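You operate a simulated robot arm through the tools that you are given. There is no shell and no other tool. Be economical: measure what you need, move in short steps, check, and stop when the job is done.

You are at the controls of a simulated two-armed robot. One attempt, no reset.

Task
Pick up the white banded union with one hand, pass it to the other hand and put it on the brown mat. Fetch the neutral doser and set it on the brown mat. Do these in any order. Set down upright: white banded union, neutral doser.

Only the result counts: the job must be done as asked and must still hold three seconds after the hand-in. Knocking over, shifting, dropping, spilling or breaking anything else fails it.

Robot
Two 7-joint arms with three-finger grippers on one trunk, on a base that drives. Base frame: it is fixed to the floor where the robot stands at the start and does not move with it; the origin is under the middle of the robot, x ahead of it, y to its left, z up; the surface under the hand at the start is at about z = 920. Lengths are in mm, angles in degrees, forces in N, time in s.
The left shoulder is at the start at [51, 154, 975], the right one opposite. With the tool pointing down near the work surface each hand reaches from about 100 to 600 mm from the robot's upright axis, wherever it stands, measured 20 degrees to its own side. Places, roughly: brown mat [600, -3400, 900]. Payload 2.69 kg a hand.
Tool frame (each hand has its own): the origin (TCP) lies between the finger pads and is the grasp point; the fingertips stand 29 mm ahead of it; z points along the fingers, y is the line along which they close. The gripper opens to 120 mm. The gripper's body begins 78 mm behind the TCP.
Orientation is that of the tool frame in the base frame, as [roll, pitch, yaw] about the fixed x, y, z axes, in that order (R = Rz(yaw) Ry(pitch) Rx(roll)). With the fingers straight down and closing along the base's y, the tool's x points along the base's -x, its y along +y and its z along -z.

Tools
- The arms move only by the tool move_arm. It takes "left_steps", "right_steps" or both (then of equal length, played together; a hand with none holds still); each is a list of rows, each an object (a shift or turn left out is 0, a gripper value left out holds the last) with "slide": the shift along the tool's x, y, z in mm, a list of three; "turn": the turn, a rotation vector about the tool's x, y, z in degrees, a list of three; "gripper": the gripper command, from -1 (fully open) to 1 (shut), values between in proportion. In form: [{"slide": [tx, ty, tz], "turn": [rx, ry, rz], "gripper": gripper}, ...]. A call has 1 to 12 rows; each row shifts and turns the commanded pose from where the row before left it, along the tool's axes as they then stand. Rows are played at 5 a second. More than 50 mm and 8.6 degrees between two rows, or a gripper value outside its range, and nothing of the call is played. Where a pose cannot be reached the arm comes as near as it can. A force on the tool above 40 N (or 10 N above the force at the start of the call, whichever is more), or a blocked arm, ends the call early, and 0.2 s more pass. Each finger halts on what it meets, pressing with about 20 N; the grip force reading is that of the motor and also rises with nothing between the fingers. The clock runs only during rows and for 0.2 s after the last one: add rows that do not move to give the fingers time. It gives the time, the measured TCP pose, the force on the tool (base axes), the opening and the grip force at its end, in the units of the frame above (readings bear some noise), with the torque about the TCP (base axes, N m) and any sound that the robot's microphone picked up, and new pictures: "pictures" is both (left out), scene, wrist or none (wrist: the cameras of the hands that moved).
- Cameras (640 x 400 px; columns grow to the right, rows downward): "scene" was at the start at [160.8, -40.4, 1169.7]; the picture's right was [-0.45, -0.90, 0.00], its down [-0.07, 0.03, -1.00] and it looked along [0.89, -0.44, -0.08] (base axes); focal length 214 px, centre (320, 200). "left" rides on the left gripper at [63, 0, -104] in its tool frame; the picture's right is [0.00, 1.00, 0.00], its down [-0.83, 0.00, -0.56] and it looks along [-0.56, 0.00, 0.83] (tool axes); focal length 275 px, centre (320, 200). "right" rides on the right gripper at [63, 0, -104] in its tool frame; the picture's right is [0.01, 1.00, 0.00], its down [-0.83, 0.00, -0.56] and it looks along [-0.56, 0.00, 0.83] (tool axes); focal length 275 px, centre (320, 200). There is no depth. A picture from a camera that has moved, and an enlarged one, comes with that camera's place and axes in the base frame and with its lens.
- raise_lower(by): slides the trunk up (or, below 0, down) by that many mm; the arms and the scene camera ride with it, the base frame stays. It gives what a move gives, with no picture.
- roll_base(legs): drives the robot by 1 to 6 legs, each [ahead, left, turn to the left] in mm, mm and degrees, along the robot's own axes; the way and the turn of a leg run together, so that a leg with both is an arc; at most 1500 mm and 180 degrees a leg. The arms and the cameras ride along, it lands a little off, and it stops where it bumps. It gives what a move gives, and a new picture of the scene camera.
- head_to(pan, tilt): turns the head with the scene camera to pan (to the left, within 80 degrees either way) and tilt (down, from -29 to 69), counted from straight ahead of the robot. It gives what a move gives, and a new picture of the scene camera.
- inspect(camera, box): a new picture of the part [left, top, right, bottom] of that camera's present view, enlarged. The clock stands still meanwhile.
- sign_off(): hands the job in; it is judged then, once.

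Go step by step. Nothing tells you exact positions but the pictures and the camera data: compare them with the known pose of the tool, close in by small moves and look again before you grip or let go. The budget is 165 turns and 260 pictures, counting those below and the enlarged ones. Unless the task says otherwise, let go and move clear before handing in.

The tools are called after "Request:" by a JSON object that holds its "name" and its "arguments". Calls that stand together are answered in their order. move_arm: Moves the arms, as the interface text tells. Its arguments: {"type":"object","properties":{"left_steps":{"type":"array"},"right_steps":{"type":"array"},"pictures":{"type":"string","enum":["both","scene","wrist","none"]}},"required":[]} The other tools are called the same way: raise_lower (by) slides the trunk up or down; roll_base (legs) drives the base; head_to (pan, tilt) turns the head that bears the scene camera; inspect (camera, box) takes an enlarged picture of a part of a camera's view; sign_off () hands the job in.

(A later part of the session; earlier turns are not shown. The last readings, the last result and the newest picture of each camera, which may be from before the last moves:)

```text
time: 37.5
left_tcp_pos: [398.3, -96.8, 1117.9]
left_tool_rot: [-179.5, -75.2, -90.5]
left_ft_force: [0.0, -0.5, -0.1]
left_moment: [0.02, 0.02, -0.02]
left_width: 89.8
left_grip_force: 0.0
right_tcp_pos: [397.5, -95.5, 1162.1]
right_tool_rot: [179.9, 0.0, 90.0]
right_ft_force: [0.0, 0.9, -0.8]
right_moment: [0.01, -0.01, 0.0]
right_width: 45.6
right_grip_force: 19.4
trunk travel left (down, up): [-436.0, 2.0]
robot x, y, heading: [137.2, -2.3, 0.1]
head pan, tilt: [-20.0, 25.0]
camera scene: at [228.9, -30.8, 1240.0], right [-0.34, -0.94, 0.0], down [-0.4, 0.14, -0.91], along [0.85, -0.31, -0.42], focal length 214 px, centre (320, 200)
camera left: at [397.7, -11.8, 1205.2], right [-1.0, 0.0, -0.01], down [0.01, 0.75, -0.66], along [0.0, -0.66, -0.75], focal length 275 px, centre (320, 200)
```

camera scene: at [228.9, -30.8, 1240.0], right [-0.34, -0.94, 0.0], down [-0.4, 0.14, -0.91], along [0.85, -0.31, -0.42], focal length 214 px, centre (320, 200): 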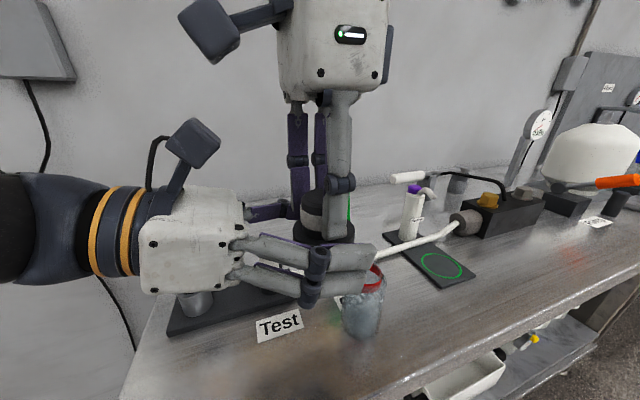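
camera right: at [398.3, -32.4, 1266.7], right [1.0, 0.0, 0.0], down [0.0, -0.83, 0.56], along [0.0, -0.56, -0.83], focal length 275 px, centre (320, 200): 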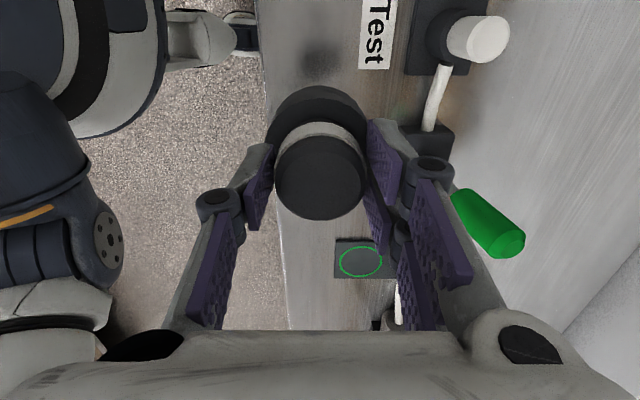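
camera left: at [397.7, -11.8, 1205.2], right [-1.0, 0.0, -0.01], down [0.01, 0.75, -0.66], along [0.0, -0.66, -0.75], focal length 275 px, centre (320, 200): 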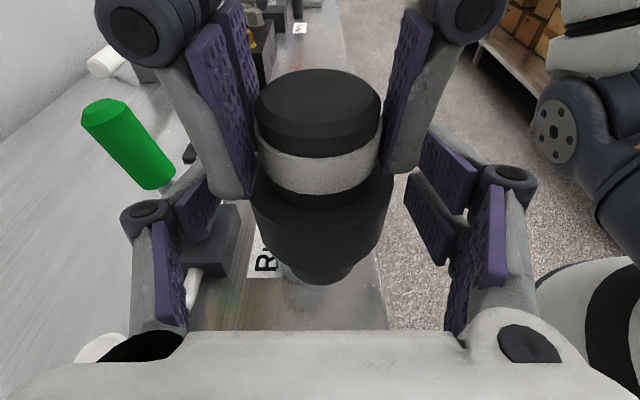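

The left fingers straddle the flange. I lower the left hand 4 mm to keep clear of the right fingertips and close.

Request:
{"name": "move_arm", "arguments": {"left_steps": [{"slide": [-4, 0, 1]}, {"gripper": -0.2}, {"gripper": 0.1}, {"gripper": 1}, {"gripper": 1}, {"gripper": 1}]}}

```text
time: 39.0
left_tcp_pos: [394.6, -95.7, 1112.6]
left_tool_rot: [-179.7, -75.2, -90.9]
left_ft_force: [-36.1, -1.0, 0.6]
left_moment: [0.0, -1.0, 0.33]
left_width: 56.8
left_grip_force: 19.8
right_tcp_pos: [400.8, -95.0, 1161.4]
right_tool_rot: [179.5, -0.1, 89.8]
right_ft_force: [35.3, 1.5, -1.5]
right_moment: [0.02, -0.81, -0.3]
right_width: 45.1
right_grip_force: 19.6
trunk travel left (down, up): [-436.0, 2.0]
robot x, y, heading: [139.6, -0.8, -0.2]
head pan, tilt: [-20.0, 25.0]
camera scene: at [229.0, -31.1, 1240.0], right [-0.34, -0.94, 0.0], down [-0.4, 0.14, -0.91], along [0.85, -0.31, -0.42], focal length 214 px, centre (320, 200)
camera left: at [395.6, -12.3, 1200.5], right [-1.0, 0.01, -0.01], down [0.01, 0.75, -0.66], along [0.0, -0.66, -0.75], focal length 275 px, centre (320, 200)
```

scene: 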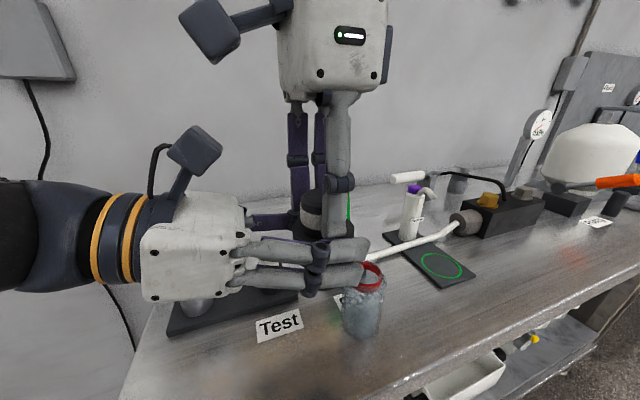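
left: 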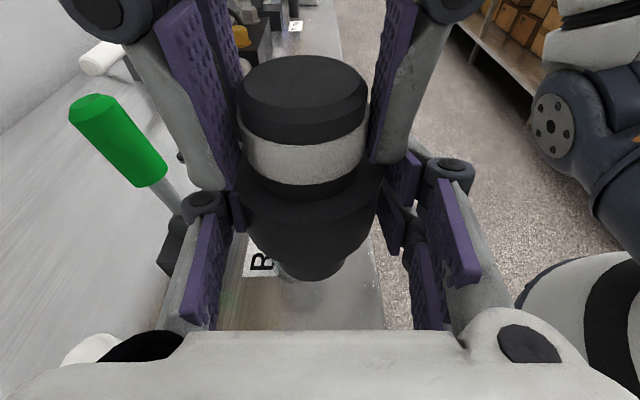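

Both hands hold it, but they strain against each other by 36 N along x. I relax this by shifting each commanded pose a few mm.

Request:
{"name": "move_arm", "arguments": {"left_steps": [{"slide": [0, 1.5, 0]}, {"slide": [0, 1.5, 0]}, {}], "right_steps": [{"slide": [0, 1.5, 0]}, {"slide": [0, 1.5, 0]}, {}], "pictures": "none"}}

```text
time: 39.8
left_tcp_pos: [395.2, -95.8, 1111.7]
left_tool_rot: [-179.8, -75.2, -90.2]
left_ft_force: [-22.3, -5.3, 1.5]
left_moment: [0.05, -0.66, 0.25]
left_width: 56.4
left_grip_force: 19.5
right_tcp_pos: [400.5, -95.3, 1161.6]
right_tool_rot: [179.8, 0.0, 90.0]
right_ft_force: [21.6, 4.7, -2.0]
right_moment: [0.2, -0.44, -0.3]
right_width: 45.4
right_grip_force: 20.1
trunk travel left (down, up): [-436.0, 2.0]
robot x, y, heading: [137.7, 3.1, 0.1]
head pan, tilt: [-20.0, 25.0]
```

Request:
{"name": "move_arm", "arguments": {"left_steps": [{"slide": [0, 1, 0]}, {"slide": [0, 1, 0]}, {}], "right_steps": [{"slide": [0, 1, 0]}, {"slide": [0, 1, 0]}, {}], "pictures": "none"}}

Request:
{"name": "inspect", "arguments": {"camera": "left", "box": [180, 20, 460, 320]}}

```text
time: 40.5
left_tcp_pos: [395.9, -94.0, 1112.0]
left_tool_rot: [-179.5, -75.2, -90.1]
left_ft_force: [8.2, -8.4, -0.8]
left_moment: [-0.08, -0.32, 0.09]
left_width: 55.4
left_grip_force: 20.1
right_tcp_pos: [401.7, -94.7, 1161.5]
right_tool_rot: [-179.9, -0.2, 90.2]
right_ft_force: [-8.1, 9.3, 0.0]
right_moment: [0.51, 0.73, -0.13]
right_width: 45.3
right_grip_force: 20.1
trunk travel left (down, up): [-436.0, 2.0]
robot x, y, heading: [135.2, 0.5, 0.1]
head pan, tilt: [-20.0, 25.0]
```

```text
1.33 times, centred on (320, 170) of left
camera zoom: at [395.2, -10.9, 1200.3], right [-1.0, -0.01, -0.01], down [0.0, 0.75, -0.66], along [0.01, -0.66, -0.75], focal length 367 px, centre (320, 240)
```

zoom: 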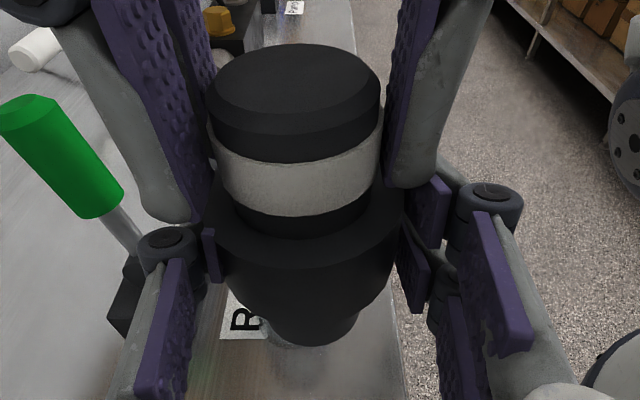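

Forces are now small and both hands grip at 20 N. I open the right hand and watch that the union stays in the left hand.

Request:
{"name": "move_arm", "arguments": {"right_steps": [{"gripper": 0.1}, {"gripper": -0.1}, {"gripper": -0.4}, {"gripper": -0.4}, {}]}}

```text
time: 41.8
left_tcp_pos: [393.8, -95.7, 1111.0]
left_tool_rot: [-179.6, -75.2, -90.4]
left_ft_force: [0.3, -0.7, -0.2]
left_moment: [0.02, 0.01, 0.01]
left_width: 44.7
left_grip_force: 20.1
right_tcp_pos: [403.1, -95.2, 1162.2]
right_tool_rot: [179.9, 0.1, 89.9]
right_ft_force: [-0.7, -0.2, 0.8]
right_moment: [0.0, -0.01, 0.01]
right_width: 83.9
right_grip_force: 0.1
trunk travel left (down, up): [-436.0, 2.0]
robot x, y, heading: [136.7, -0.1, -0.3]
head pan, tilt: [-20.0, 25.0]
camera scene: at [229.0, -31.1, 1240.0], right [-0.34, -0.94, 0.0], down [-0.4, 0.14, -0.91], along [0.85, -0.31, -0.42], focal length 214 px, centre (320, 200)
camera right: at [403.1, -32.1, 1267.5], right [1.0, 0.0, 0.0], down [0.0, -0.83, 0.56], along [0.0, -0.56, -0.83], focal length 275 px, centre (320, 200)
```

scene: 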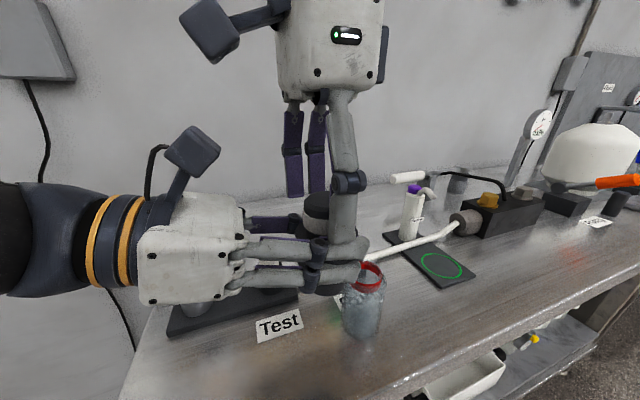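
right: 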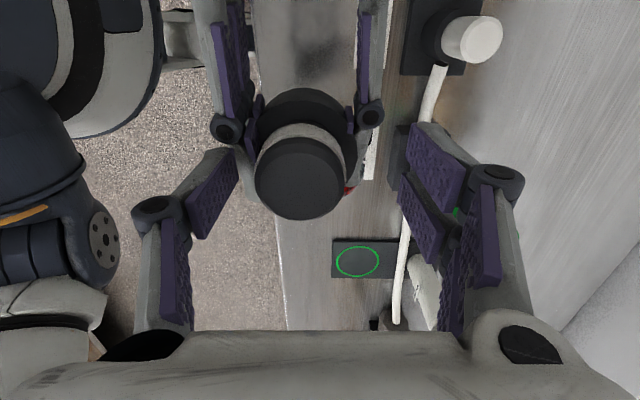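

The left opening changed to 44.7 mm, so the union shifted in the left hand. I look at it before doing anything else.

Request:
{"name": "inspect", "arguments": {"camera": "left", "box": [160, 20, 480, 340]}}

Request:
{"name": "inspect", "arguments": {"camera": "scene", "box": [220, 160, 400, 310]}}

```text
1.25 times, centred on (320, 180) of left
camera zoom: at [393.4, -11.3, 1200.4], right [-1.0, 0.0, -0.01], down [0.01, 0.75, -0.66], along [0.0, -0.66, -0.75], focal length 344 px, centre (320, 225)
```

zoom: 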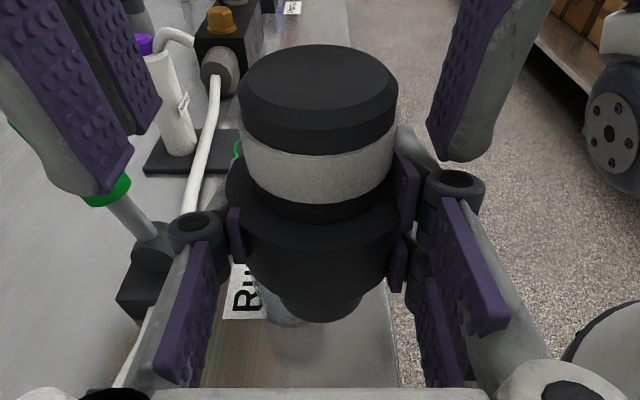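

```text
2.67 times, centred on (310, 235) of scene
camera zoom: at [229.0, -31.1, 1240.0], right [-0.34, -0.94, 0.0], down [-0.4, 0.14, -0.91], along [0.85, -0.31, -0.42], focal length 572 px, centre (347, 107)
```

zoom: 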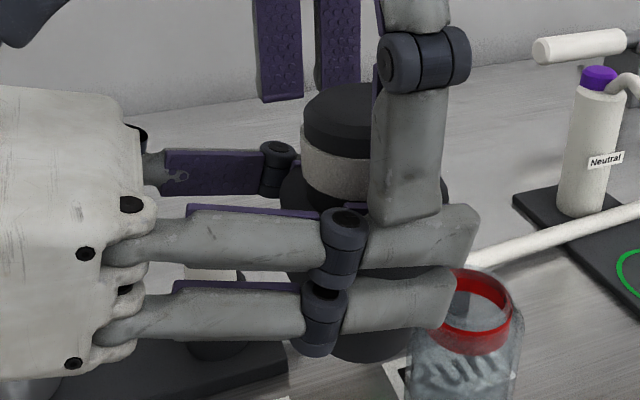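

The left fingers seem to have curled around the flange; the union still looks upright and at about the same place. I draw the right hand away to the right along the free direction and check again.

Request:
{"name": "move_arm", "arguments": {"right_steps": [{"slide": [-15, 0, 0]}, {"slide": [-25, 0, 0]}, {"slide": [-30, 0, 0]}, {"slide": [-40, 0, 0]}, {"slide": [-40, 0, 0]}, {"slide": [-40, 0, 0]}, {}], "pictures": "both"}}

Request:
{"name": "inspect", "arguments": {"camera": "left", "box": [160, 20, 480, 340]}}

Request:
{"name": "inspect", "arguments": {"camera": "scene", "box": [220, 160, 400, 310]}}

```text
time: 43.4
left_tcp_pos: [393.3, -95.0, 1111.1]
left_tool_rot: [-179.6, -75.2, -90.3]
left_ft_force: [-0.8, 0.4, -0.2]
left_moment: [0.02, -0.01, 0.0]
left_width: 44.2
left_grip_force: 19.6
right_tcp_pos: [402.8, -285.8, 1162.3]
right_tool_rot: [179.8, 0.0, 89.9]
right_ft_force: [0.3, 0.6, -0.2]
right_moment: [-0.01, 0.0, 0.01]
right_width: 84.2
right_grip_force: 0.1
trunk travel left (down, up): [-436.0, 2.0]
robot x, y, heading: [137.4, 1.4, 0.1]
head pan, tilt: [-20.0, 25.0]
camera scene: at [229.0, -30.6, 1240.0], right [-0.34, -0.94, 0.0], down [-0.4, 0.14, -0.91], along [0.85, -0.31, -0.42], focal length 214 px, centre (320, 200)
camera right: at [402.7, -223.2, 1266.9], right [1.0, 0.0, 0.0], down [0.0, -0.83, 0.56], along [0.0, -0.56, -0.83], focal length 275 px, centre (320, 200)
```

scene: 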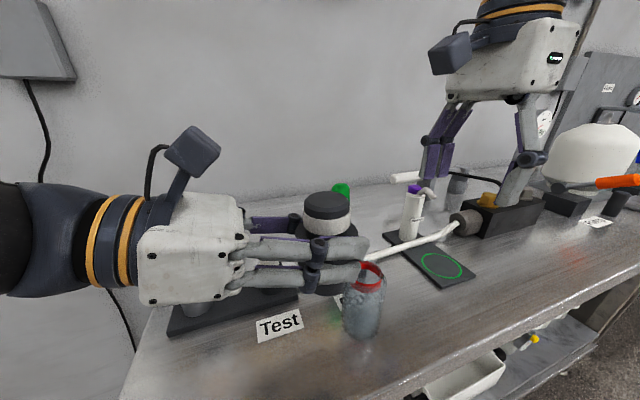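
right: 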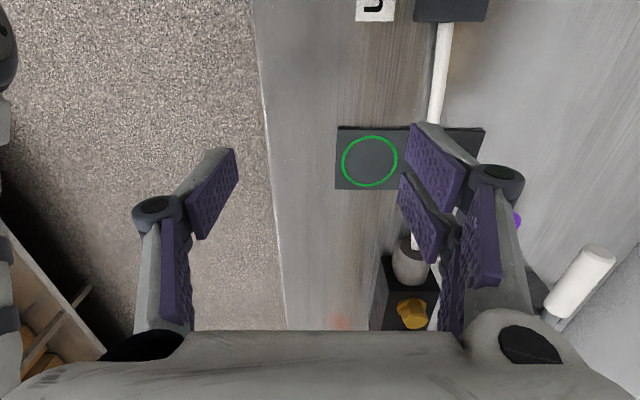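

```text
1.25 times, centred on (320, 180) of left
camera zoom: at [393.4, -10.8, 1200.4], right [-1.0, 0.0, -0.01], down [0.01, 0.75, -0.66], along [0.0, -0.66, -0.75], focal length 344 px, centre (320, 225)
```

zoom: 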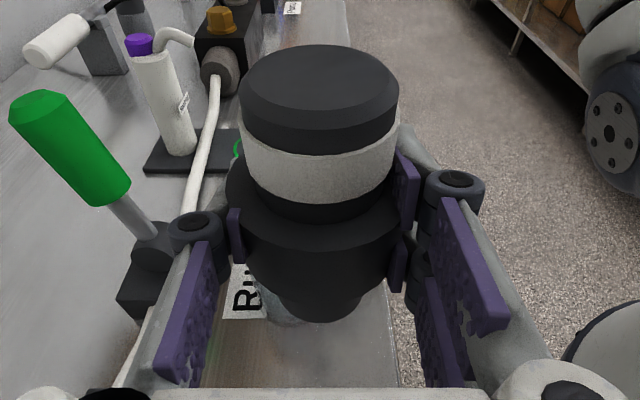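

```text
2.67 times, centred on (310, 235) of scene
camera zoom: at [229.0, -30.6, 1240.0], right [-0.34, -0.94, 0.0], down [-0.4, 0.14, -0.91], along [0.85, -0.31, -0.42], focal length 572 px, centre (347, 107)
```

zoom: 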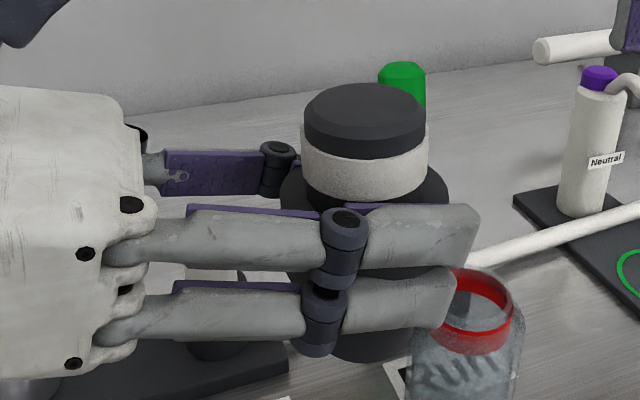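

The union is firmly in the left hand and upright. Next the doser: I turn the right hand back (fingers closing along y, spout points toward the robot) and go above it.

Request:
{"name": "move_arm", "arguments": {"right_steps": [{"turn": [0, 0, -8.2]}, {"turn": [0, 0, -8.2]}, {"turn": [0, 0, -8.2]}, {"turn": [0, 0, -8.2]}, {"turn": [0, 0, -8.2]}, {"turn": [0, 0, -8.2]}, {"turn": [0, 0, -8.2]}, {"turn": [0, 0, -8.2]}, {"turn": [0, 0, -8.2]}, {"turn": [0, 0, -8.2]}, {"turn": [0, 0, -8]}, {}], "pictures": "none"}}

Request:
{"name": "move_arm", "arguments": {"right_steps": [{"slide": [-20, -30, 0]}, {"slide": [-30, -30, 0]}, {"slide": [-30, -30, 0]}, {"slide": [-30, 0, 0]}, {"slide": [-25, 0, 0]}, {}]}}

```text
time: 46.0
left_tcp_pos: [393.3, -95.3, 1111.6]
left_tool_rot: [-179.6, -75.2, -90.4]
left_ft_force: [0.0, -0.1, -0.6]
left_moment: [0.04, 0.0, -0.02]
left_width: 44.2
left_grip_force: 19.6
right_tcp_pos: [403.9, -285.1, 1161.9]
right_tool_rot: [180.0, 0.0, -179.9]
right_ft_force: [-0.3, -0.7, -0.4]
right_moment: [0.01, -0.03, -0.01]
right_width: 83.9
right_grip_force: 0.0
trunk travel left (down, up): [-436.0, 2.0]
robot x, y, heading: [142.2, -2.7, 0.0]
head pan, tilt: [-20.0, 25.0]
```

```text
time: 47.4
left_tcp_pos: [393.6, -96.7, 1113.2]
left_tool_rot: [-179.5, -75.2, -90.5]
left_ft_force: [0.4, -0.1, -0.5]
left_moment: [0.03, 0.0, 0.01]
left_width: 44.3
left_grip_force: 19.6
right_tcp_pos: [537.7, -376.7, 1161.8]
right_tool_rot: [-179.9, 0.3, 179.9]
right_ft_force: [-0.4, -0.9, 0.5]
right_moment: [-0.01, 0.01, -0.03]
right_width: 84.2
right_grip_force: 0.1
trunk travel left (down, up): [-436.0, 2.0]
robot x, y, heading: [137.3, -0.4, -0.1]
head pan, tilt: [-20.0, 25.0]
camera scene: at [228.5, -31.2, 1240.1], right [-0.34, -0.94, 0.0], down [-0.4, 0.14, -0.91], along [0.85, -0.31, -0.42], focal length 214 px, centre (320, 200)
camera right: at [474.2, -375.5, 1266.9], right [0.0, 1.0, 0.0], down [0.83, 0.0, 0.56], along [0.56, 0.0, -0.83], focal length 275 px, centre (320, 200)
```

scene: 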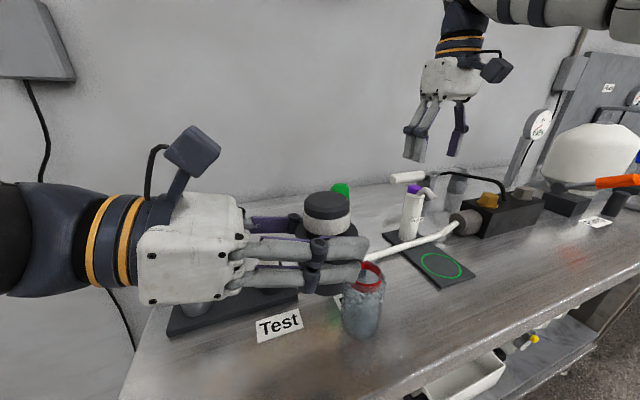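
right: 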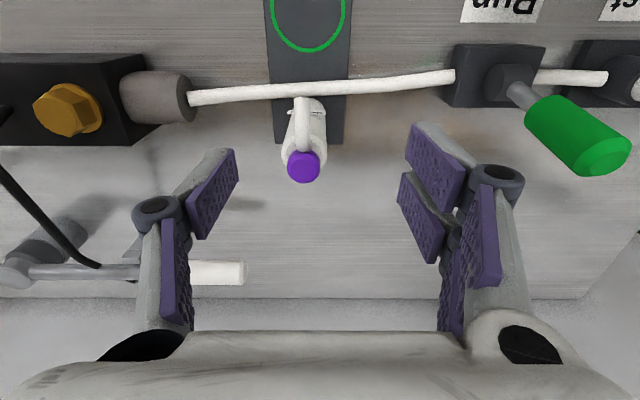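

The doser's cap is at about (579, -390), with the spout toward the robot. I centre the hand over it and descend part way.

Request:
{"name": "move_arm", "arguments": {"right_steps": [{"slide": [-20, -7, 15]}, {"slide": [-21, -6, 20]}, {"slide": [0, 0, 25]}, {}], "pictures": "wrist"}}

```text
time: 48.4
left_tcp_pos: [393.1, -95.8, 1112.8]
left_tool_rot: [-179.6, -75.2, -90.4]
left_ft_force: [0.5, 0.4, -0.6]
left_moment: [-0.01, -0.02, 0.01]
left_width: 44.4
left_grip_force: 20.1
right_tcp_pos: [578.9, -388.2, 1101.4]
right_tool_rot: [180.0, 0.1, 179.9]
right_ft_force: [0.2, 1.0, -0.2]
right_moment: [-0.01, -0.02, 0.0]
right_width: 83.8
right_grip_force: 0.1
trunk travel left (down, up): [-436.0, 2.0]
robot x, y, heading: [138.6, 1.3, 0.1]
head pan, tilt: [-20.0, 25.0]
camera right: at [514.8, -388.1, 1206.2], right [0.0, 1.0, 0.0], down [0.83, 0.0, 0.56], along [0.56, 0.0, -0.83], focal length 275 px, centre (320, 200)
```

right: 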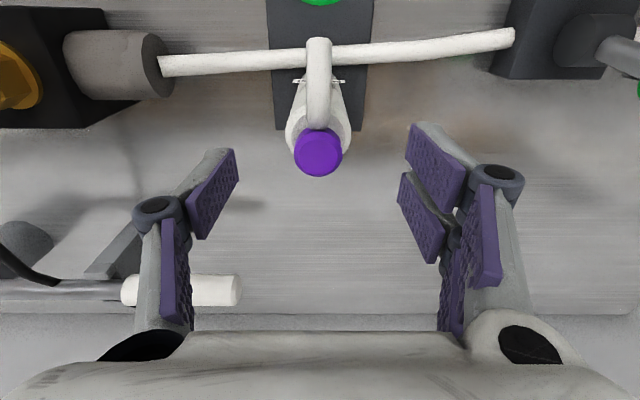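

Centred. I descend around the doser body and close gently.

Request:
{"name": "move_arm", "arguments": {"right_steps": [{"slide": [0, 0, 20]}, {"slide": [0, 0, 20]}, {"slide": [0, 0, 20]}, {"slide": [0, 0, 20]}, {"slide": [0, 0, 10]}, {}]}}

```text
time: 49.8
left_tcp_pos: [394.6, -95.7, 1112.3]
left_tool_rot: [-179.5, -75.1, -90.4]
left_ft_force: [0.3, -0.3, 0.4]
left_moment: [0.01, -0.03, -0.03]
left_width: 44.4
left_grip_force: 20.2
right_tcp_pos: [579.1, -388.3, 1013.2]
right_tool_rot: [180.0, 0.1, 179.9]
right_ft_force: [-0.7, 0.6, 0.0]
right_moment: [0.0, 0.01, -0.02]
right_width: 83.9
right_grip_force: 0.0
trunk travel left (down, up): [-436.0, 2.0]
robot x, y, heading: [137.3, -1.0, -0.1]
head pan, tilt: [-20.0, 25.0]
camera scene: at [228.9, -31.1, 1240.0], right [-0.34, -0.94, 0.0], down [-0.4, 0.14, -0.91], along [0.85, -0.31, -0.42], focal length 214 px, centre (320, 200)
camera right: at [516.2, -388.0, 1117.4], right [0.0, 1.0, 0.0], down [0.83, 0.0, 0.56], along [0.56, 0.0, -0.83], focal length 275 px, centre (320, 200)
```

scene: 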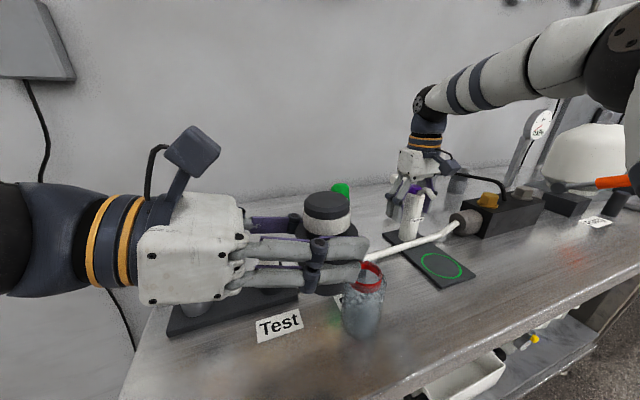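
right: 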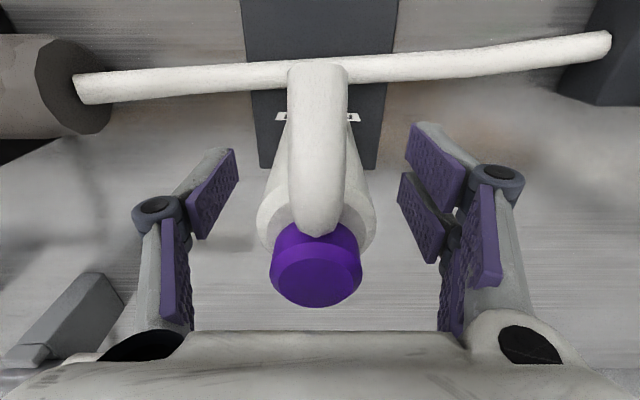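

Request:
{"name": "move_arm", "arguments": {"right_steps": [{"gripper": 0.0}, {"gripper": 0.3}, {"gripper": 1}, {"gripper": 1}, {"gripper": 1}], "pictures": "wrist"}}

```text
time: 51.0
left_tcp_pos: [394.1, -96.1, 1111.1]
left_tool_rot: [-179.4, -75.2, -90.5]
left_ft_force: [0.4, 0.2, -0.4]
left_moment: [-0.03, 0.01, 0.02]
left_width: 44.3
left_grip_force: 20.6
right_tcp_pos: [579.9, -386.8, 1013.3]
right_tool_rot: [-179.9, 0.1, 179.9]
right_ft_force: [0.9, -3.1, 1.5]
right_moment: [-0.26, 0.05, -0.17]
right_width: 38.0
right_grip_force: 20.5
trunk travel left (down, up): [-436.0, 2.0]
robot x, y, heading: [140.4, 2.5, 0.2]
head pan, tilt: [-20.0, 25.0]
camera right: at [516.2, -388.4, 1117.5], right [0.0, 1.0, 0.0], down [0.83, 0.0, 0.56], along [0.56, 0.0, -0.83], focal length 275 px, centre (320, 200)
```

right: 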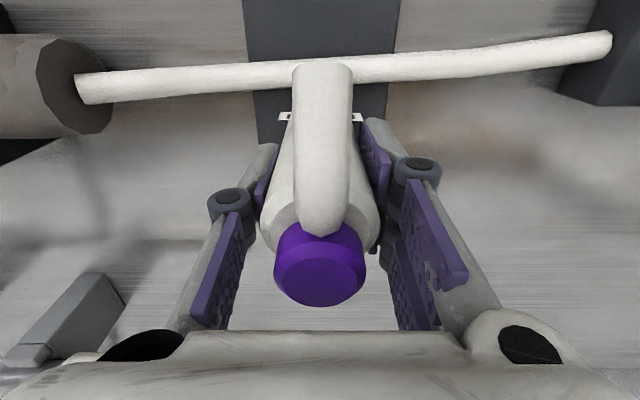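

Gripped at 38 mm. I lift it straight up.

Request:
{"name": "move_arm", "arguments": {"right_steps": [{"slide": [0, 0, -8]}, {"slide": [0, 0, -15]}, {"slide": [0, 0, -25]}, {"slide": [0, 0, -25]}, {"slide": [0, 0, -25]}, {"slide": [5, 0, -25]}, {"slide": [20, 0, -20]}, {}]}}

```text
time: 52.8
left_tcp_pos: [394.4, -96.7, 1111.2]
left_tool_rot: [180.0, -75.1, -89.9]
left_ft_force: [0.2, -0.2, 0.0]
left_moment: [-0.03, 0.03, -0.01]
left_width: 44.4
left_grip_force: 19.7
right_tcp_pos: [552.6, -388.4, 1153.7]
right_tool_rot: [179.9, 0.0, 180.0]
right_ft_force: [-0.1, -0.2, -12.4]
right_moment: [-0.01, -0.35, 0.02]
right_width: 37.9
right_grip_force: 19.6
trunk travel left (down, up): [-436.0, 2.0]
robot x, y, heading: [133.6, 0.0, -0.0]
head pan, tilt: [-20.0, 25.0]
camera scene: at [230.5, -31.8, 1239.7], right [-0.34, -0.94, 0.0], down [-0.4, 0.15, -0.91], along [0.85, -0.31, -0.42], focal length 214 px, centre (320, 200)
camera right: at [490.7, -388.4, 1258.8], right [0.0, 1.0, 0.0], down [0.83, 0.0, 0.56], along [0.56, 0.0, -0.83], focal length 275 px, centre (320, 200)
```

scene: 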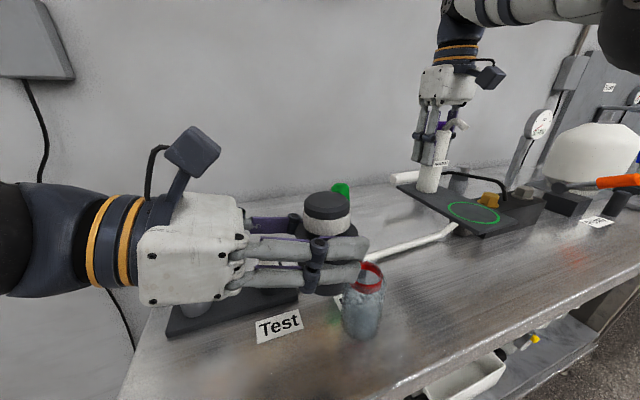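
right: 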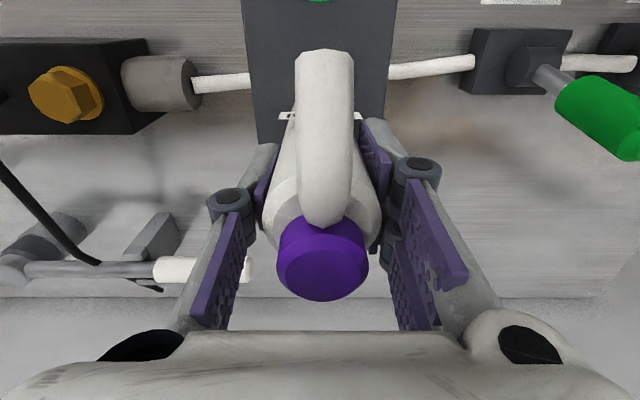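

The black base plate with the green ring came up with the doser, so it belongs to it. I check that the white pipe and the rig are still undisturbed.

Request:
{"name": "inspect", "arguments": {"camera": "scene", "box": [330, 120, 570, 290]}}

```text
2.35 times, centred on (450, 205) of scene
camera zoom: at [230.5, -31.8, 1239.7], right [-0.34, -0.94, 0.0], down [-0.4, 0.15, -0.91], along [0.85, -0.31, -0.42], focal length 505 px, centre (14, 188)
```

zoom: 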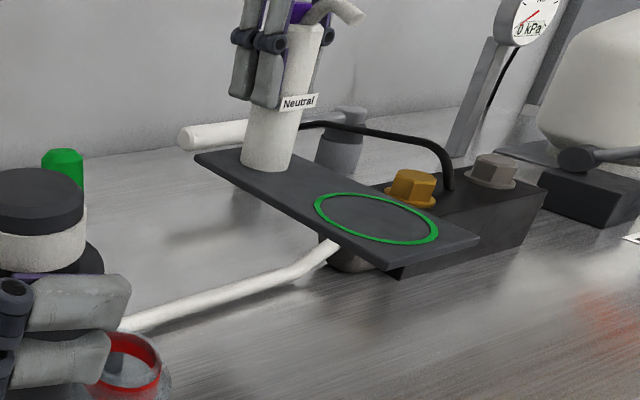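

The rig and pipe are unchanged. Both objects are held; I back away from the bench.

Request:
{"name": "roll_base", "arguments": {"legs": [[-320, 0, 0]]}}

Request:
{"name": "head_to", "arguments": {"pan": -70, "tilt": 15}}

```text
time: 54.9
left_tcp_pos: [74.9, -96.2, 1110.7]
left_tool_rot: [-179.7, -75.2, -90.5]
left_ft_force: [0.1, 0.6, -0.1]
left_moment: [0.0, -0.01, 0.03]
left_width: 44.1
left_grip_force: 19.8
right_tcp_pos: [232.2, -389.9, 1153.8]
right_tool_rot: [179.9, 0.1, 179.7]
right_ft_force: [-1.1, 0.6, -11.5]
right_moment: [-0.01, -0.36, 0.0]
right_width: 37.9
right_grip_force: 20.3
trunk travel left (down, up): [-436.0, 2.0]
robot x, y, heading: [-180.8, 1.0, -0.2]
head pan, tilt: [-20.0, 25.0]
camera scene: at [-89.7, -31.6, 1239.9], right [-0.34, -0.94, 0.0], down [-0.4, 0.15, -0.91], along [0.85, -0.31, -0.42], focal length 214 px, centre (320, 200)
```

scene: 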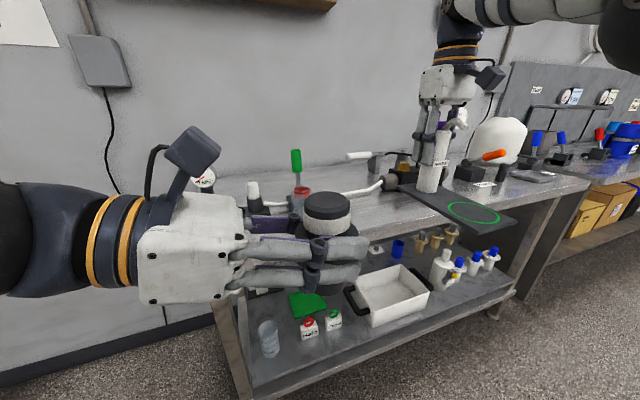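

```text
time: 56.1
left_tcp_pos: [75.6, -97.2, 1111.5]
left_tool_rot: [-179.7, -75.2, -90.4]
left_ft_force: [0.2, 0.1, 0.3]
left_moment: [-0.02, -0.01, -0.05]
left_width: 44.3
left_grip_force: 20.1
right_tcp_pos: [233.1, -388.5, 1155.2]
right_tool_rot: [-179.9, 0.2, 179.8]
right_ft_force: [0.6, 0.6, -12.0]
right_moment: [0.0, -0.36, -0.01]
right_width: 37.9
right_grip_force: 20.1
trunk travel left (down, up): [-436.0, 2.0]
robot x, y, heading: [-182.7, -0.5, 0.1]
head pan, tilt: [-70.0, 15.0]
camera scene: at [-144.0, -87.7, 1256.1], right [-0.94, -0.34, 0.0], down [-0.09, 0.24, -0.97], along [0.33, -0.91, -0.26], focal length 214 px, centre (320, 200)
```

scene: 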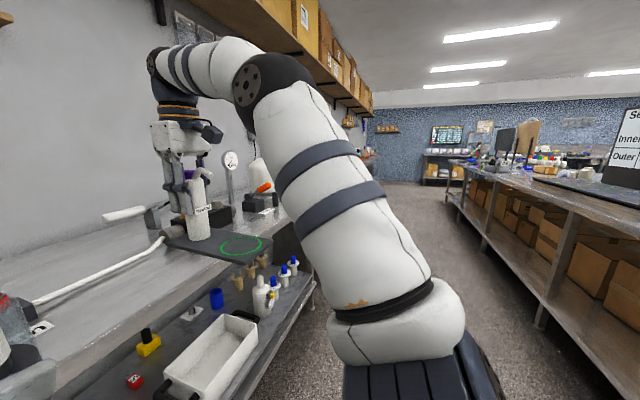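

The corridor is clear on this side. I drive sideways to the right in stages.

Request:
{"name": "roll_base", "arguments": {"legs": [[0, -1300, 0]]}}

```text
time: 66.3
left_tcp_pos: [63.8, -1401.0, 1111.9]
left_tool_rot: [-179.7, -75.2, -91.0]
left_ft_force: [0.9, 0.0, 0.0]
left_moment: [-0.02, 0.01, 0.02]
left_width: 44.3
left_grip_force: 20.0
right_tcp_pos: [219.2, -1696.0, 1154.5]
right_tool_rot: [179.8, 0.1, 179.3]
right_ft_force: [0.4, 0.4, -11.9]
right_moment: [0.02, -0.36, -0.03]
right_width: 38.1
right_grip_force: 20.4
trunk travel left (down, up): [-436.0, 2.0]
robot x, y, heading: [-188.8, -1303.1, -0.5]
head pan, tilt: [-70.0, 15.0]
camera scene: at [-154.5, -1390.7, 1256.1], right [-0.94, -0.33, 0.0], down [-0.09, 0.24, -0.97], along [0.32, -0.91, -0.26], focal length 214 px, centre (320, 200)
```

scene: 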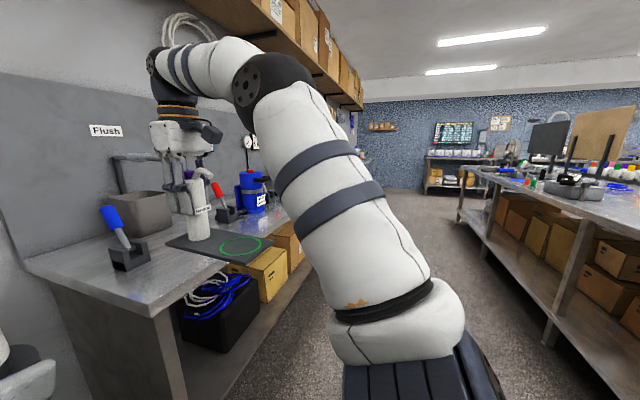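

Request:
{"name": "roll_base", "arguments": {"legs": [[0, -1300, 0.5]]}}

Request:
{"name": "head_to", "arguments": {"pan": -40, "tilt": 20}}

```text
time: 76.4
left_tcp_pos: [71.1, -2678.9, 1110.8]
left_tool_rot: [-179.8, -75.2, -89.3]
left_ft_force: [0.6, 0.4, -0.8]
left_moment: [0.0, -0.03, -0.01]
left_width: 44.3
left_grip_force: 19.7
right_tcp_pos: [234.9, -2969.7, 1154.2]
right_tool_rot: [179.9, 0.2, -179.0]
right_ft_force: [-0.6, -0.3, -13.0]
right_moment: [0.01, -0.33, 0.01]
right_width: 37.9
right_grip_force: 20.0
trunk travel left (down, up): [-436.0, 2.0]
robot x, y, heading: [-186.2, -2587.4, 1.2]
head pan, tilt: [-70.0, 15.0]
camera scene: at [-148.6, -2675.8, 1256.1], right [-0.93, -0.36, 0.0], down [-0.09, 0.24, -0.97], along [0.35, -0.9, -0.26], focal length 214 px, centre (320, 200)
```

scene: 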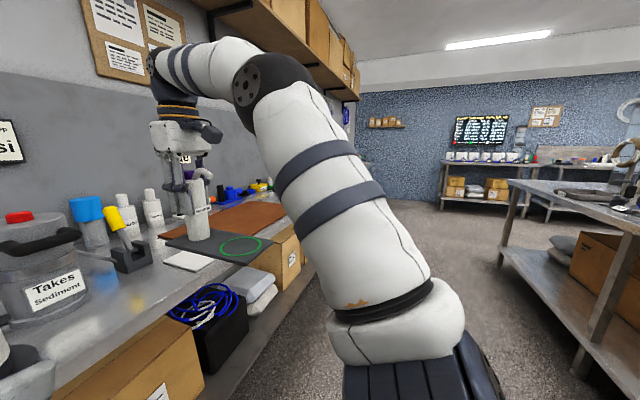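

```text
time: 77.3
left_tcp_pos: [71.2, -2679.6, 1112.3]
left_tool_rot: [-179.6, -75.2, -89.3]
left_ft_force: [-0.6, 0.4, 1.3]
left_moment: [0.0, 0.02, -0.02]
left_width: 44.6
left_grip_force: 20.5
right_tcp_pos: [235.6, -2968.2, 1153.9]
right_tool_rot: [179.9, 0.1, -179.1]
right_ft_force: [0.2, 0.1, -12.1]
right_moment: [0.0, -0.32, 0.02]
right_width: 38.0
right_grip_force: 19.9
trunk travel left (down, up): [-436.0, 2.0]
robot x, y, heading: [-185.6, -2588.4, 1.0]
head pan, tilt: [-40.0, 20.0]
camera scene: at [-109.8, -2647.2, 1248.0], right [-0.63, -0.78, 0.0], down [-0.27, 0.22, -0.94], along [0.73, -0.59, -0.34], focal length 214 px, centre (320, 200)
```

scene: 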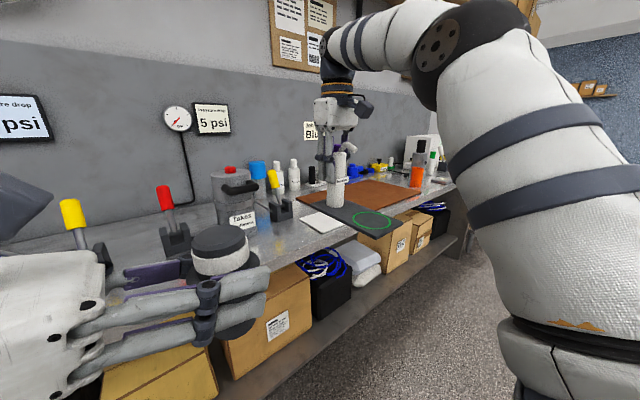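

The brown mat is visible ahead to the right. I drive a further 700 mm.

Request:
{"name": "roll_base", "arguments": {"legs": [[0, -700, -1]]}}

Request:
{"name": "head_to", "arguments": {"pan": -12, "tilt": 25}}

```text
time: 83.0
left_tcp_pos: [75.3, -3370.5, 1111.6]
left_tool_rot: [-179.7, -75.3, -90.1]
left_ft_force: [-0.8, 0.2, 0.2]
left_moment: [-0.03, 0.0, 0.03]
left_width: 44.3
left_grip_force: 20.2
right_tcp_pos: [233.8, -3664.3, 1154.2]
right_tool_rot: [179.9, 0.0, -180.0]
right_ft_force: [-0.8, -0.6, -12.5]
right_moment: [0.04, -0.33, 0.02]
right_width: 37.7
right_grip_force: 20.1
trunk travel left (down, up): [-436.0, 2.0]
robot x, y, heading: [-180.7, -3277.7, -0.2]
head pan, tilt: [-40.0, 20.0]
camera scene: at [-104.7, -3336.0, 1248.0], right [-0.64, -0.77, 0.0], down [-0.26, 0.22, -0.94], along [0.72, -0.6, -0.34], focal length 214 px, centre (320, 200)
```

scene: 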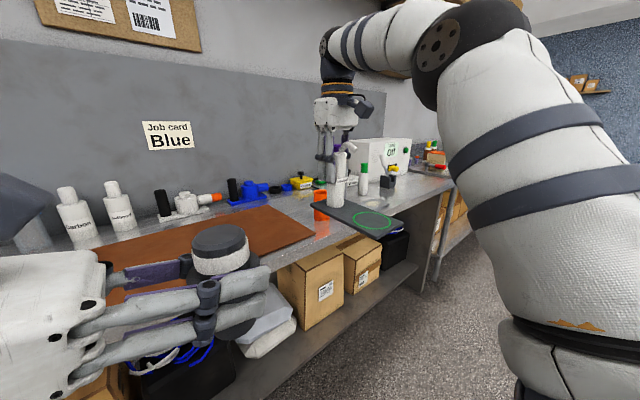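

```text
time: 84.0
left_tcp_pos: [76.3, -3370.7, 1111.7]
left_tool_rot: [-179.7, -75.2, -90.2]
left_ft_force: [0.1, 0.1, -1.1]
left_moment: [0.01, -0.05, -0.02]
left_width: 44.1
left_grip_force: 20.5
right_tcp_pos: [234.2, -3665.0, 1155.5]
right_tool_rot: [-180.0, 0.0, 179.9]
right_ft_force: [0.7, 0.2, -12.2]
right_moment: [0.01, -0.36, -0.01]
right_width: 37.9
right_grip_force: 19.6
trunk travel left (down, up): [-436.0, 2.0]
robot x, y, heading: [-179.1, -3277.3, -0.2]
head pan, tilt: [-12.0, 25.0]
camera scene: at [-85.9, -3295.2, 1239.9], right [-0.21, -0.98, 0.0], down [-0.41, 0.09, -0.91], along [0.89, -0.19, -0.42], focal length 214 px, centre (320, 200)
```

scene: 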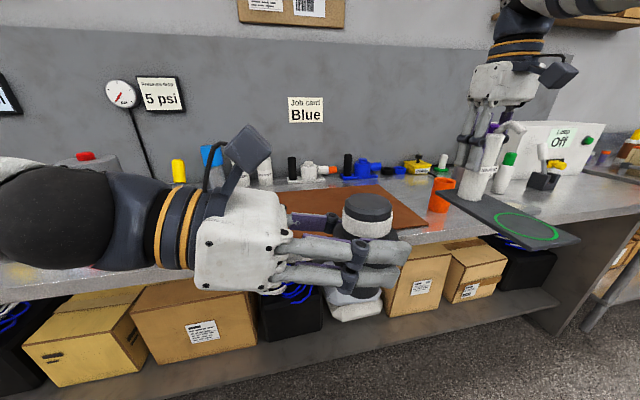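

The mat spans about x 395–740, y −3735…−3170. I'll drive so that the right hand comes over (580, −3618) and check half way for clearance on the left.

Request:
{"name": "roll_base", "arguments": {"legs": [[0, 45, 0.2], [150, 0, 0]]}}

Request:
{"name": "head_to", "arguments": {"pan": 25, "tilt": 25}}

```text
time: 86.0
left_tcp_pos: [221.8, -3325.1, 1111.1]
left_tool_rot: [-179.7, -75.3, -90.1]
left_ft_force: [0.9, -0.4, 0.5]
left_moment: [-0.02, 0.02, 0.0]
left_width: 44.3
left_grip_force: 19.8
right_tcp_pos: [381.0, -3616.5, 1155.0]
right_tool_rot: [-180.0, 0.1, -179.9]
right_ft_force: [0.2, 0.8, -12.2]
right_moment: [-0.02, -0.34, -0.02]
right_width: 38.1
right_grip_force: 19.7
trunk travel left (down, up): [-436.0, 2.0]
robot x, y, heading: [-37.2, -3231.4, 0.1]
head pan, tilt: [-12.0, 25.0]
camera scene: at [60.7, -3248.9, 1240.0], right [-0.21, -0.98, 0.0], down [-0.41, 0.09, -0.91], along [0.89, -0.19, -0.42], focal length 214 px, centre (320, 200)
```

scene: 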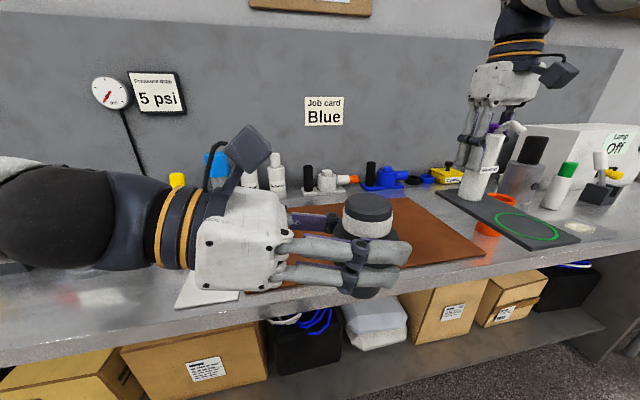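

```text
time: 87.0
left_tcp_pos: [221.1, -3325.4, 1111.7]
left_tool_rot: [-179.7, -75.2, -90.1]
left_ft_force: [-0.1, -0.1, -0.2]
left_moment: [-0.01, -0.02, -0.01]
left_width: 44.4
left_grip_force: 19.9
right_tcp_pos: [381.4, -3617.2, 1153.4]
right_tool_rot: [179.9, 0.0, -179.9]
right_ft_force: [-0.2, -0.7, -12.2]
right_moment: [0.01, -0.38, -0.01]
right_width: 38.1
right_grip_force: 19.8
trunk travel left (down, up): [-436.0, 2.0]
robot x, y, heading: [-35.0, -3231.5, 0.0]
head pan, tilt: [25.0, 25.0]
camera scene: at [53.5, -3191.0, 1239.9], right [0.42, -0.91, 0.0], down [-0.38, -0.18, -0.91], along [0.82, 0.38, -0.42], focal length 214 px, centre (320, 200)
```

scene: 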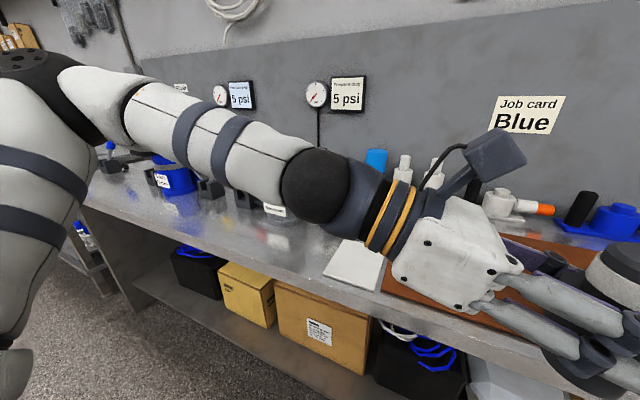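

Clear. The mat edge is at x ≈ 388. I drive the remaining 175 mm forward.

Request:
{"name": "roll_base", "arguments": {"legs": [[175, 0, 0]]}}

Request:
{"name": "head_to", "arguments": {"pan": -25, "tilt": 35}}

```text
time: 88.5
left_tcp_pos: [395.5, -3325.4, 1112.0]
left_tool_rot: [-179.8, -75.2, -90.1]
left_ft_force: [0.0, -0.5, 0.3]
left_moment: [-0.01, 0.01, -0.05]
left_width: 44.1
left_grip_force: 20.0
right_tcp_pos: [554.9, -3617.8, 1154.6]
right_tool_rot: [179.8, 0.0, 180.0]
right_ft_force: [0.6, -0.4, -11.9]
right_moment: [0.0, -0.34, 0.03]
right_width: 38.0
right_grip_force: 19.7
trunk travel left (down, up): [-436.0, 2.0]
robot x, y, heading: [138.9, -3228.6, 0.0]
head pan, tilt: [25.0, 25.0]
camera scene: at [228.5, -3190.7, 1240.0], right [0.42, -0.91, 0.0], down [-0.38, -0.18, -0.91], along [0.82, 0.38, -0.42], focal length 214 px, centre (320, 200)
```

scene: 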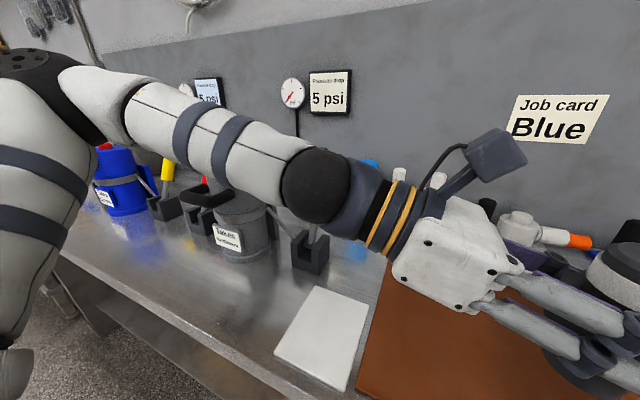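

```text
time: 89.7
left_tcp_pos: [395.8, -3324.7, 1111.3]
left_tool_rot: [-179.7, -75.1, -90.2]
left_ft_force: [-0.6, -0.6, -1.1]
left_moment: [0.0, 0.0, 0.0]
left_width: 44.2
left_grip_force: 19.8
right_tcp_pos: [555.0, -3617.1, 1155.0]
right_tool_rot: [179.9, 0.0, 180.0]
right_ft_force: [0.4, -0.1, -13.4]
right_moment: [0.01, -0.35, 0.02]
right_width: 38.1
right_grip_force: 19.8
trunk travel left (down, up): [-436.0, 2.0]
robot x, y, heading: [141.6, -3229.2, 0.2]
head pan, tilt: [-25.0, 35.0]
camera scene: at [224.5, -3266.8, 1224.2], right [-0.42, -0.91, 0.0], down [-0.52, 0.24, -0.82], along [0.74, -0.34, -0.57], focal length 214 px, centre (320, 200)
```

scene: 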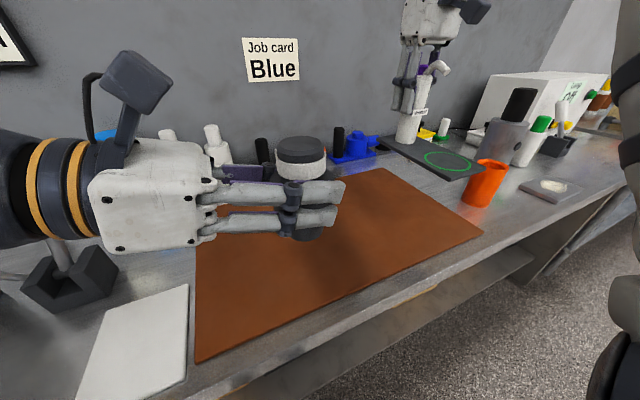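

Positions on the mat are confirmed (x 385–740, y −3730…−3166). I lower the doser with the right hand, post at about (575, −3617).

Request:
{"name": "move_arm", "arguments": {"right_steps": [{"slide": [-10, 0, 15]}, {"slide": [-10, 0, 25]}, {"slide": [0, 0, 30]}, {"slide": [0, 0, 30]}, {"slide": [0, 0, 25]}, {"slide": [0, 0, 15]}, {}], "pictures": "scene"}}

```text
time: 91.2
left_tcp_pos: [395.6, -3325.1, 1113.1]
left_tool_rot: [-179.6, -75.2, -90.3]
left_ft_force: [-0.4, -0.1, -0.4]
left_moment: [0.02, 0.0, 0.0]
left_width: 44.5
left_grip_force: 20.3
right_tcp_pos: [574.8, -3616.5, 1014.6]
right_tool_rot: [180.0, 0.1, -180.0]
right_ft_force: [-1.4, -0.3, -11.6]
right_moment: [0.01, -0.35, 0.02]
right_width: 37.9
right_grip_force: 20.3
trunk travel left (down, up): [-436.0, 2.0]
robot x, y, heading: [136.6, -3228.6, 0.2]
head pan, tilt: [-25.0, 35.0]
camera scene: at [224.4, -3266.8, 1224.2], right [-0.42, -0.91, 0.0], down [-0.52, 0.24, -0.82], along [0.74, -0.35, -0.57], focal length 214 px, centre (320, 200)
```

scene: 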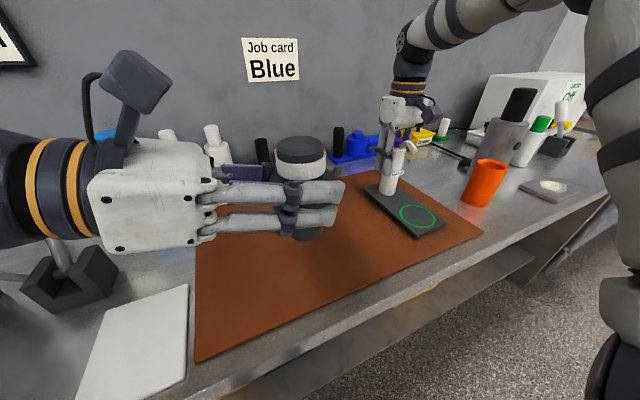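

Not yet touching. I lower in small steps, watching the force.

Request:
{"name": "move_arm", "arguments": {"right_steps": [{"slide": [0, 0, 4]}, {"slide": [0, 0, 4]}, {"slide": [0, 0, 3]}, {}], "pictures": "none"}}

Request:
{"name": "inspect", "arguments": {"camera": "scene", "box": [340, 120, 500, 250]}}

```text
time: 92.2
left_tcp_pos: [396.0, -3324.8, 1111.8]
left_tool_rot: [-179.7, -75.1, -90.2]
left_ft_force: [-0.4, -0.2, 0.5]
left_moment: [-0.03, 0.02, 0.04]
left_width: 44.1
left_grip_force: 20.0
right_tcp_pos: [574.9, -3616.2, 1005.0]
right_tool_rot: [179.9, -0.1, -180.0]
right_ft_force: [3.4, 1.7, -9.2]
right_moment: [0.0, -0.25, -0.05]
right_width: 37.9
right_grip_force: 20.8
trunk travel left (down, up): [-436.0, 2.0]
robot x, y, heading: [144.1, -3228.9, -0.1]
head pan, tilt: [-25.0, 35.0]
```

```text
3.08 times, centred on (420, 185) of scene
camera zoom: at [224.7, -3266.5, 1224.1], right [-0.42, -0.91, 0.0], down [-0.52, 0.24, -0.82], along [0.74, -0.35, -0.57], focal length 660 px, centre (12, 246)
```

zoom: 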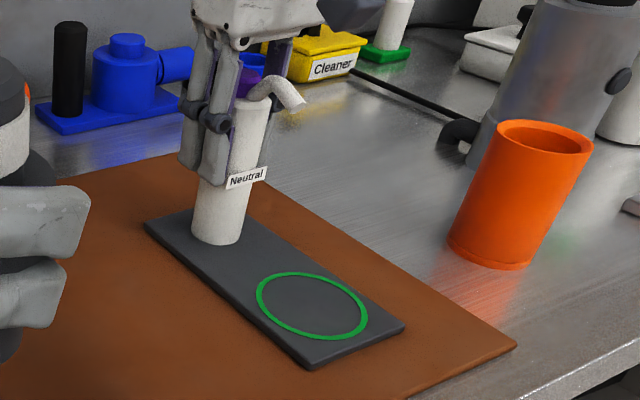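

Contact is starting (vertical load dropping). I continue by a few millimetres.

Request:
{"name": "move_arm", "arguments": {"right_steps": [{"slide": [0, 0, 2]}, {"slide": [0, 0, 2]}, {}], "pictures": "none"}}

```text
time: 93.0
left_tcp_pos: [394.9, -3325.5, 1112.7]
left_tool_rot: [-179.1, -75.3, -90.7]
left_ft_force: [-0.1, -0.5, 0.0]
left_moment: [0.02, -0.02, 0.0]
left_width: 44.4
left_grip_force: 20.0
right_tcp_pos: [573.8, -3617.9, 1002.2]
right_tool_rot: [-179.9, 0.4, 180.0]
right_ft_force: [4.7, -3.4, 15.2]
right_moment: [-0.11, -0.11, -0.02]
right_width: 37.7
right_grip_force: 19.8
trunk travel left (down, up): [-436.0, 2.0]
robot x, y, heading: [139.7, -3230.3, -0.1]
head pan, tilt: [-25.0, 35.0]
```

The base is seated (force reversed). I ease off 1 mm and open the right hand.

Request:
{"name": "move_arm", "arguments": {"right_steps": [{"slide": [0, 0, -1]}, {}, {"gripper": 0.2}, {"gripper": 0}, {"gripper": -0.3}, {"gripper": -0.3}, {}], "pictures": "wrist"}}

Request:
{"name": "inspect", "arguments": {"camera": "scene", "box": [340, 120, 500, 250]}}

```text
time: 94.7
left_tcp_pos: [395.2, -3325.4, 1112.8]
left_tool_rot: [-179.5, -75.1, -90.3]
left_ft_force: [0.0, -0.6, 0.6]
left_moment: [0.0, -0.01, -0.02]
left_width: 44.4
left_grip_force: 19.6
right_tcp_pos: [572.7, -3616.4, 1002.1]
right_tool_rot: [-179.9, 0.0, 180.0]
right_ft_force: [-0.7, -0.4, 0.0]
right_moment: [0.0, -0.02, 0.01]
right_width: 78.0
right_grip_force: 0.1
trunk travel left (down, up): [-436.0, 2.0]
robot x, y, heading: [137.5, -3231.4, 0.0]
head pan, tilt: [-25.0, 35.0]
camera right: at [510.6, -3617.2, 1106.0], right [0.0, 1.0, 0.0], down [0.83, 0.0, 0.56], along [0.56, 0.0, -0.83], focal length 275 px, centre (320, 200)
```

right: 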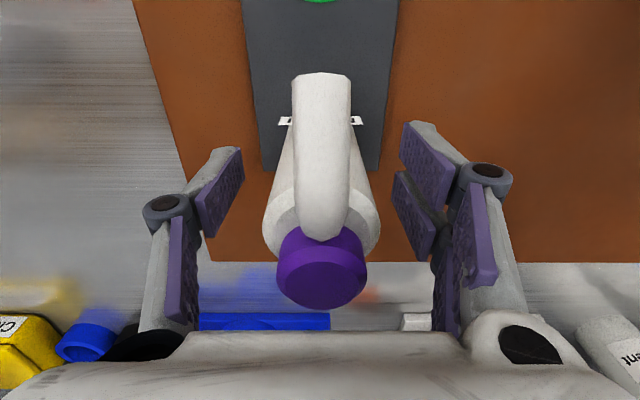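

```text
3.08 times, centred on (420, 185) of scene
camera zoom: at [223.8, -3266.3, 1224.2], right [-0.42, -0.91, 0.0], down [-0.52, 0.24, -0.82], along [0.74, -0.35, -0.57], focal length 660 px, centre (12, 246)
```

zoom: 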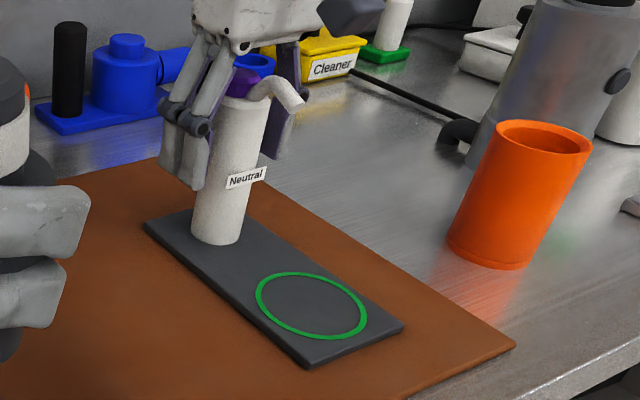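

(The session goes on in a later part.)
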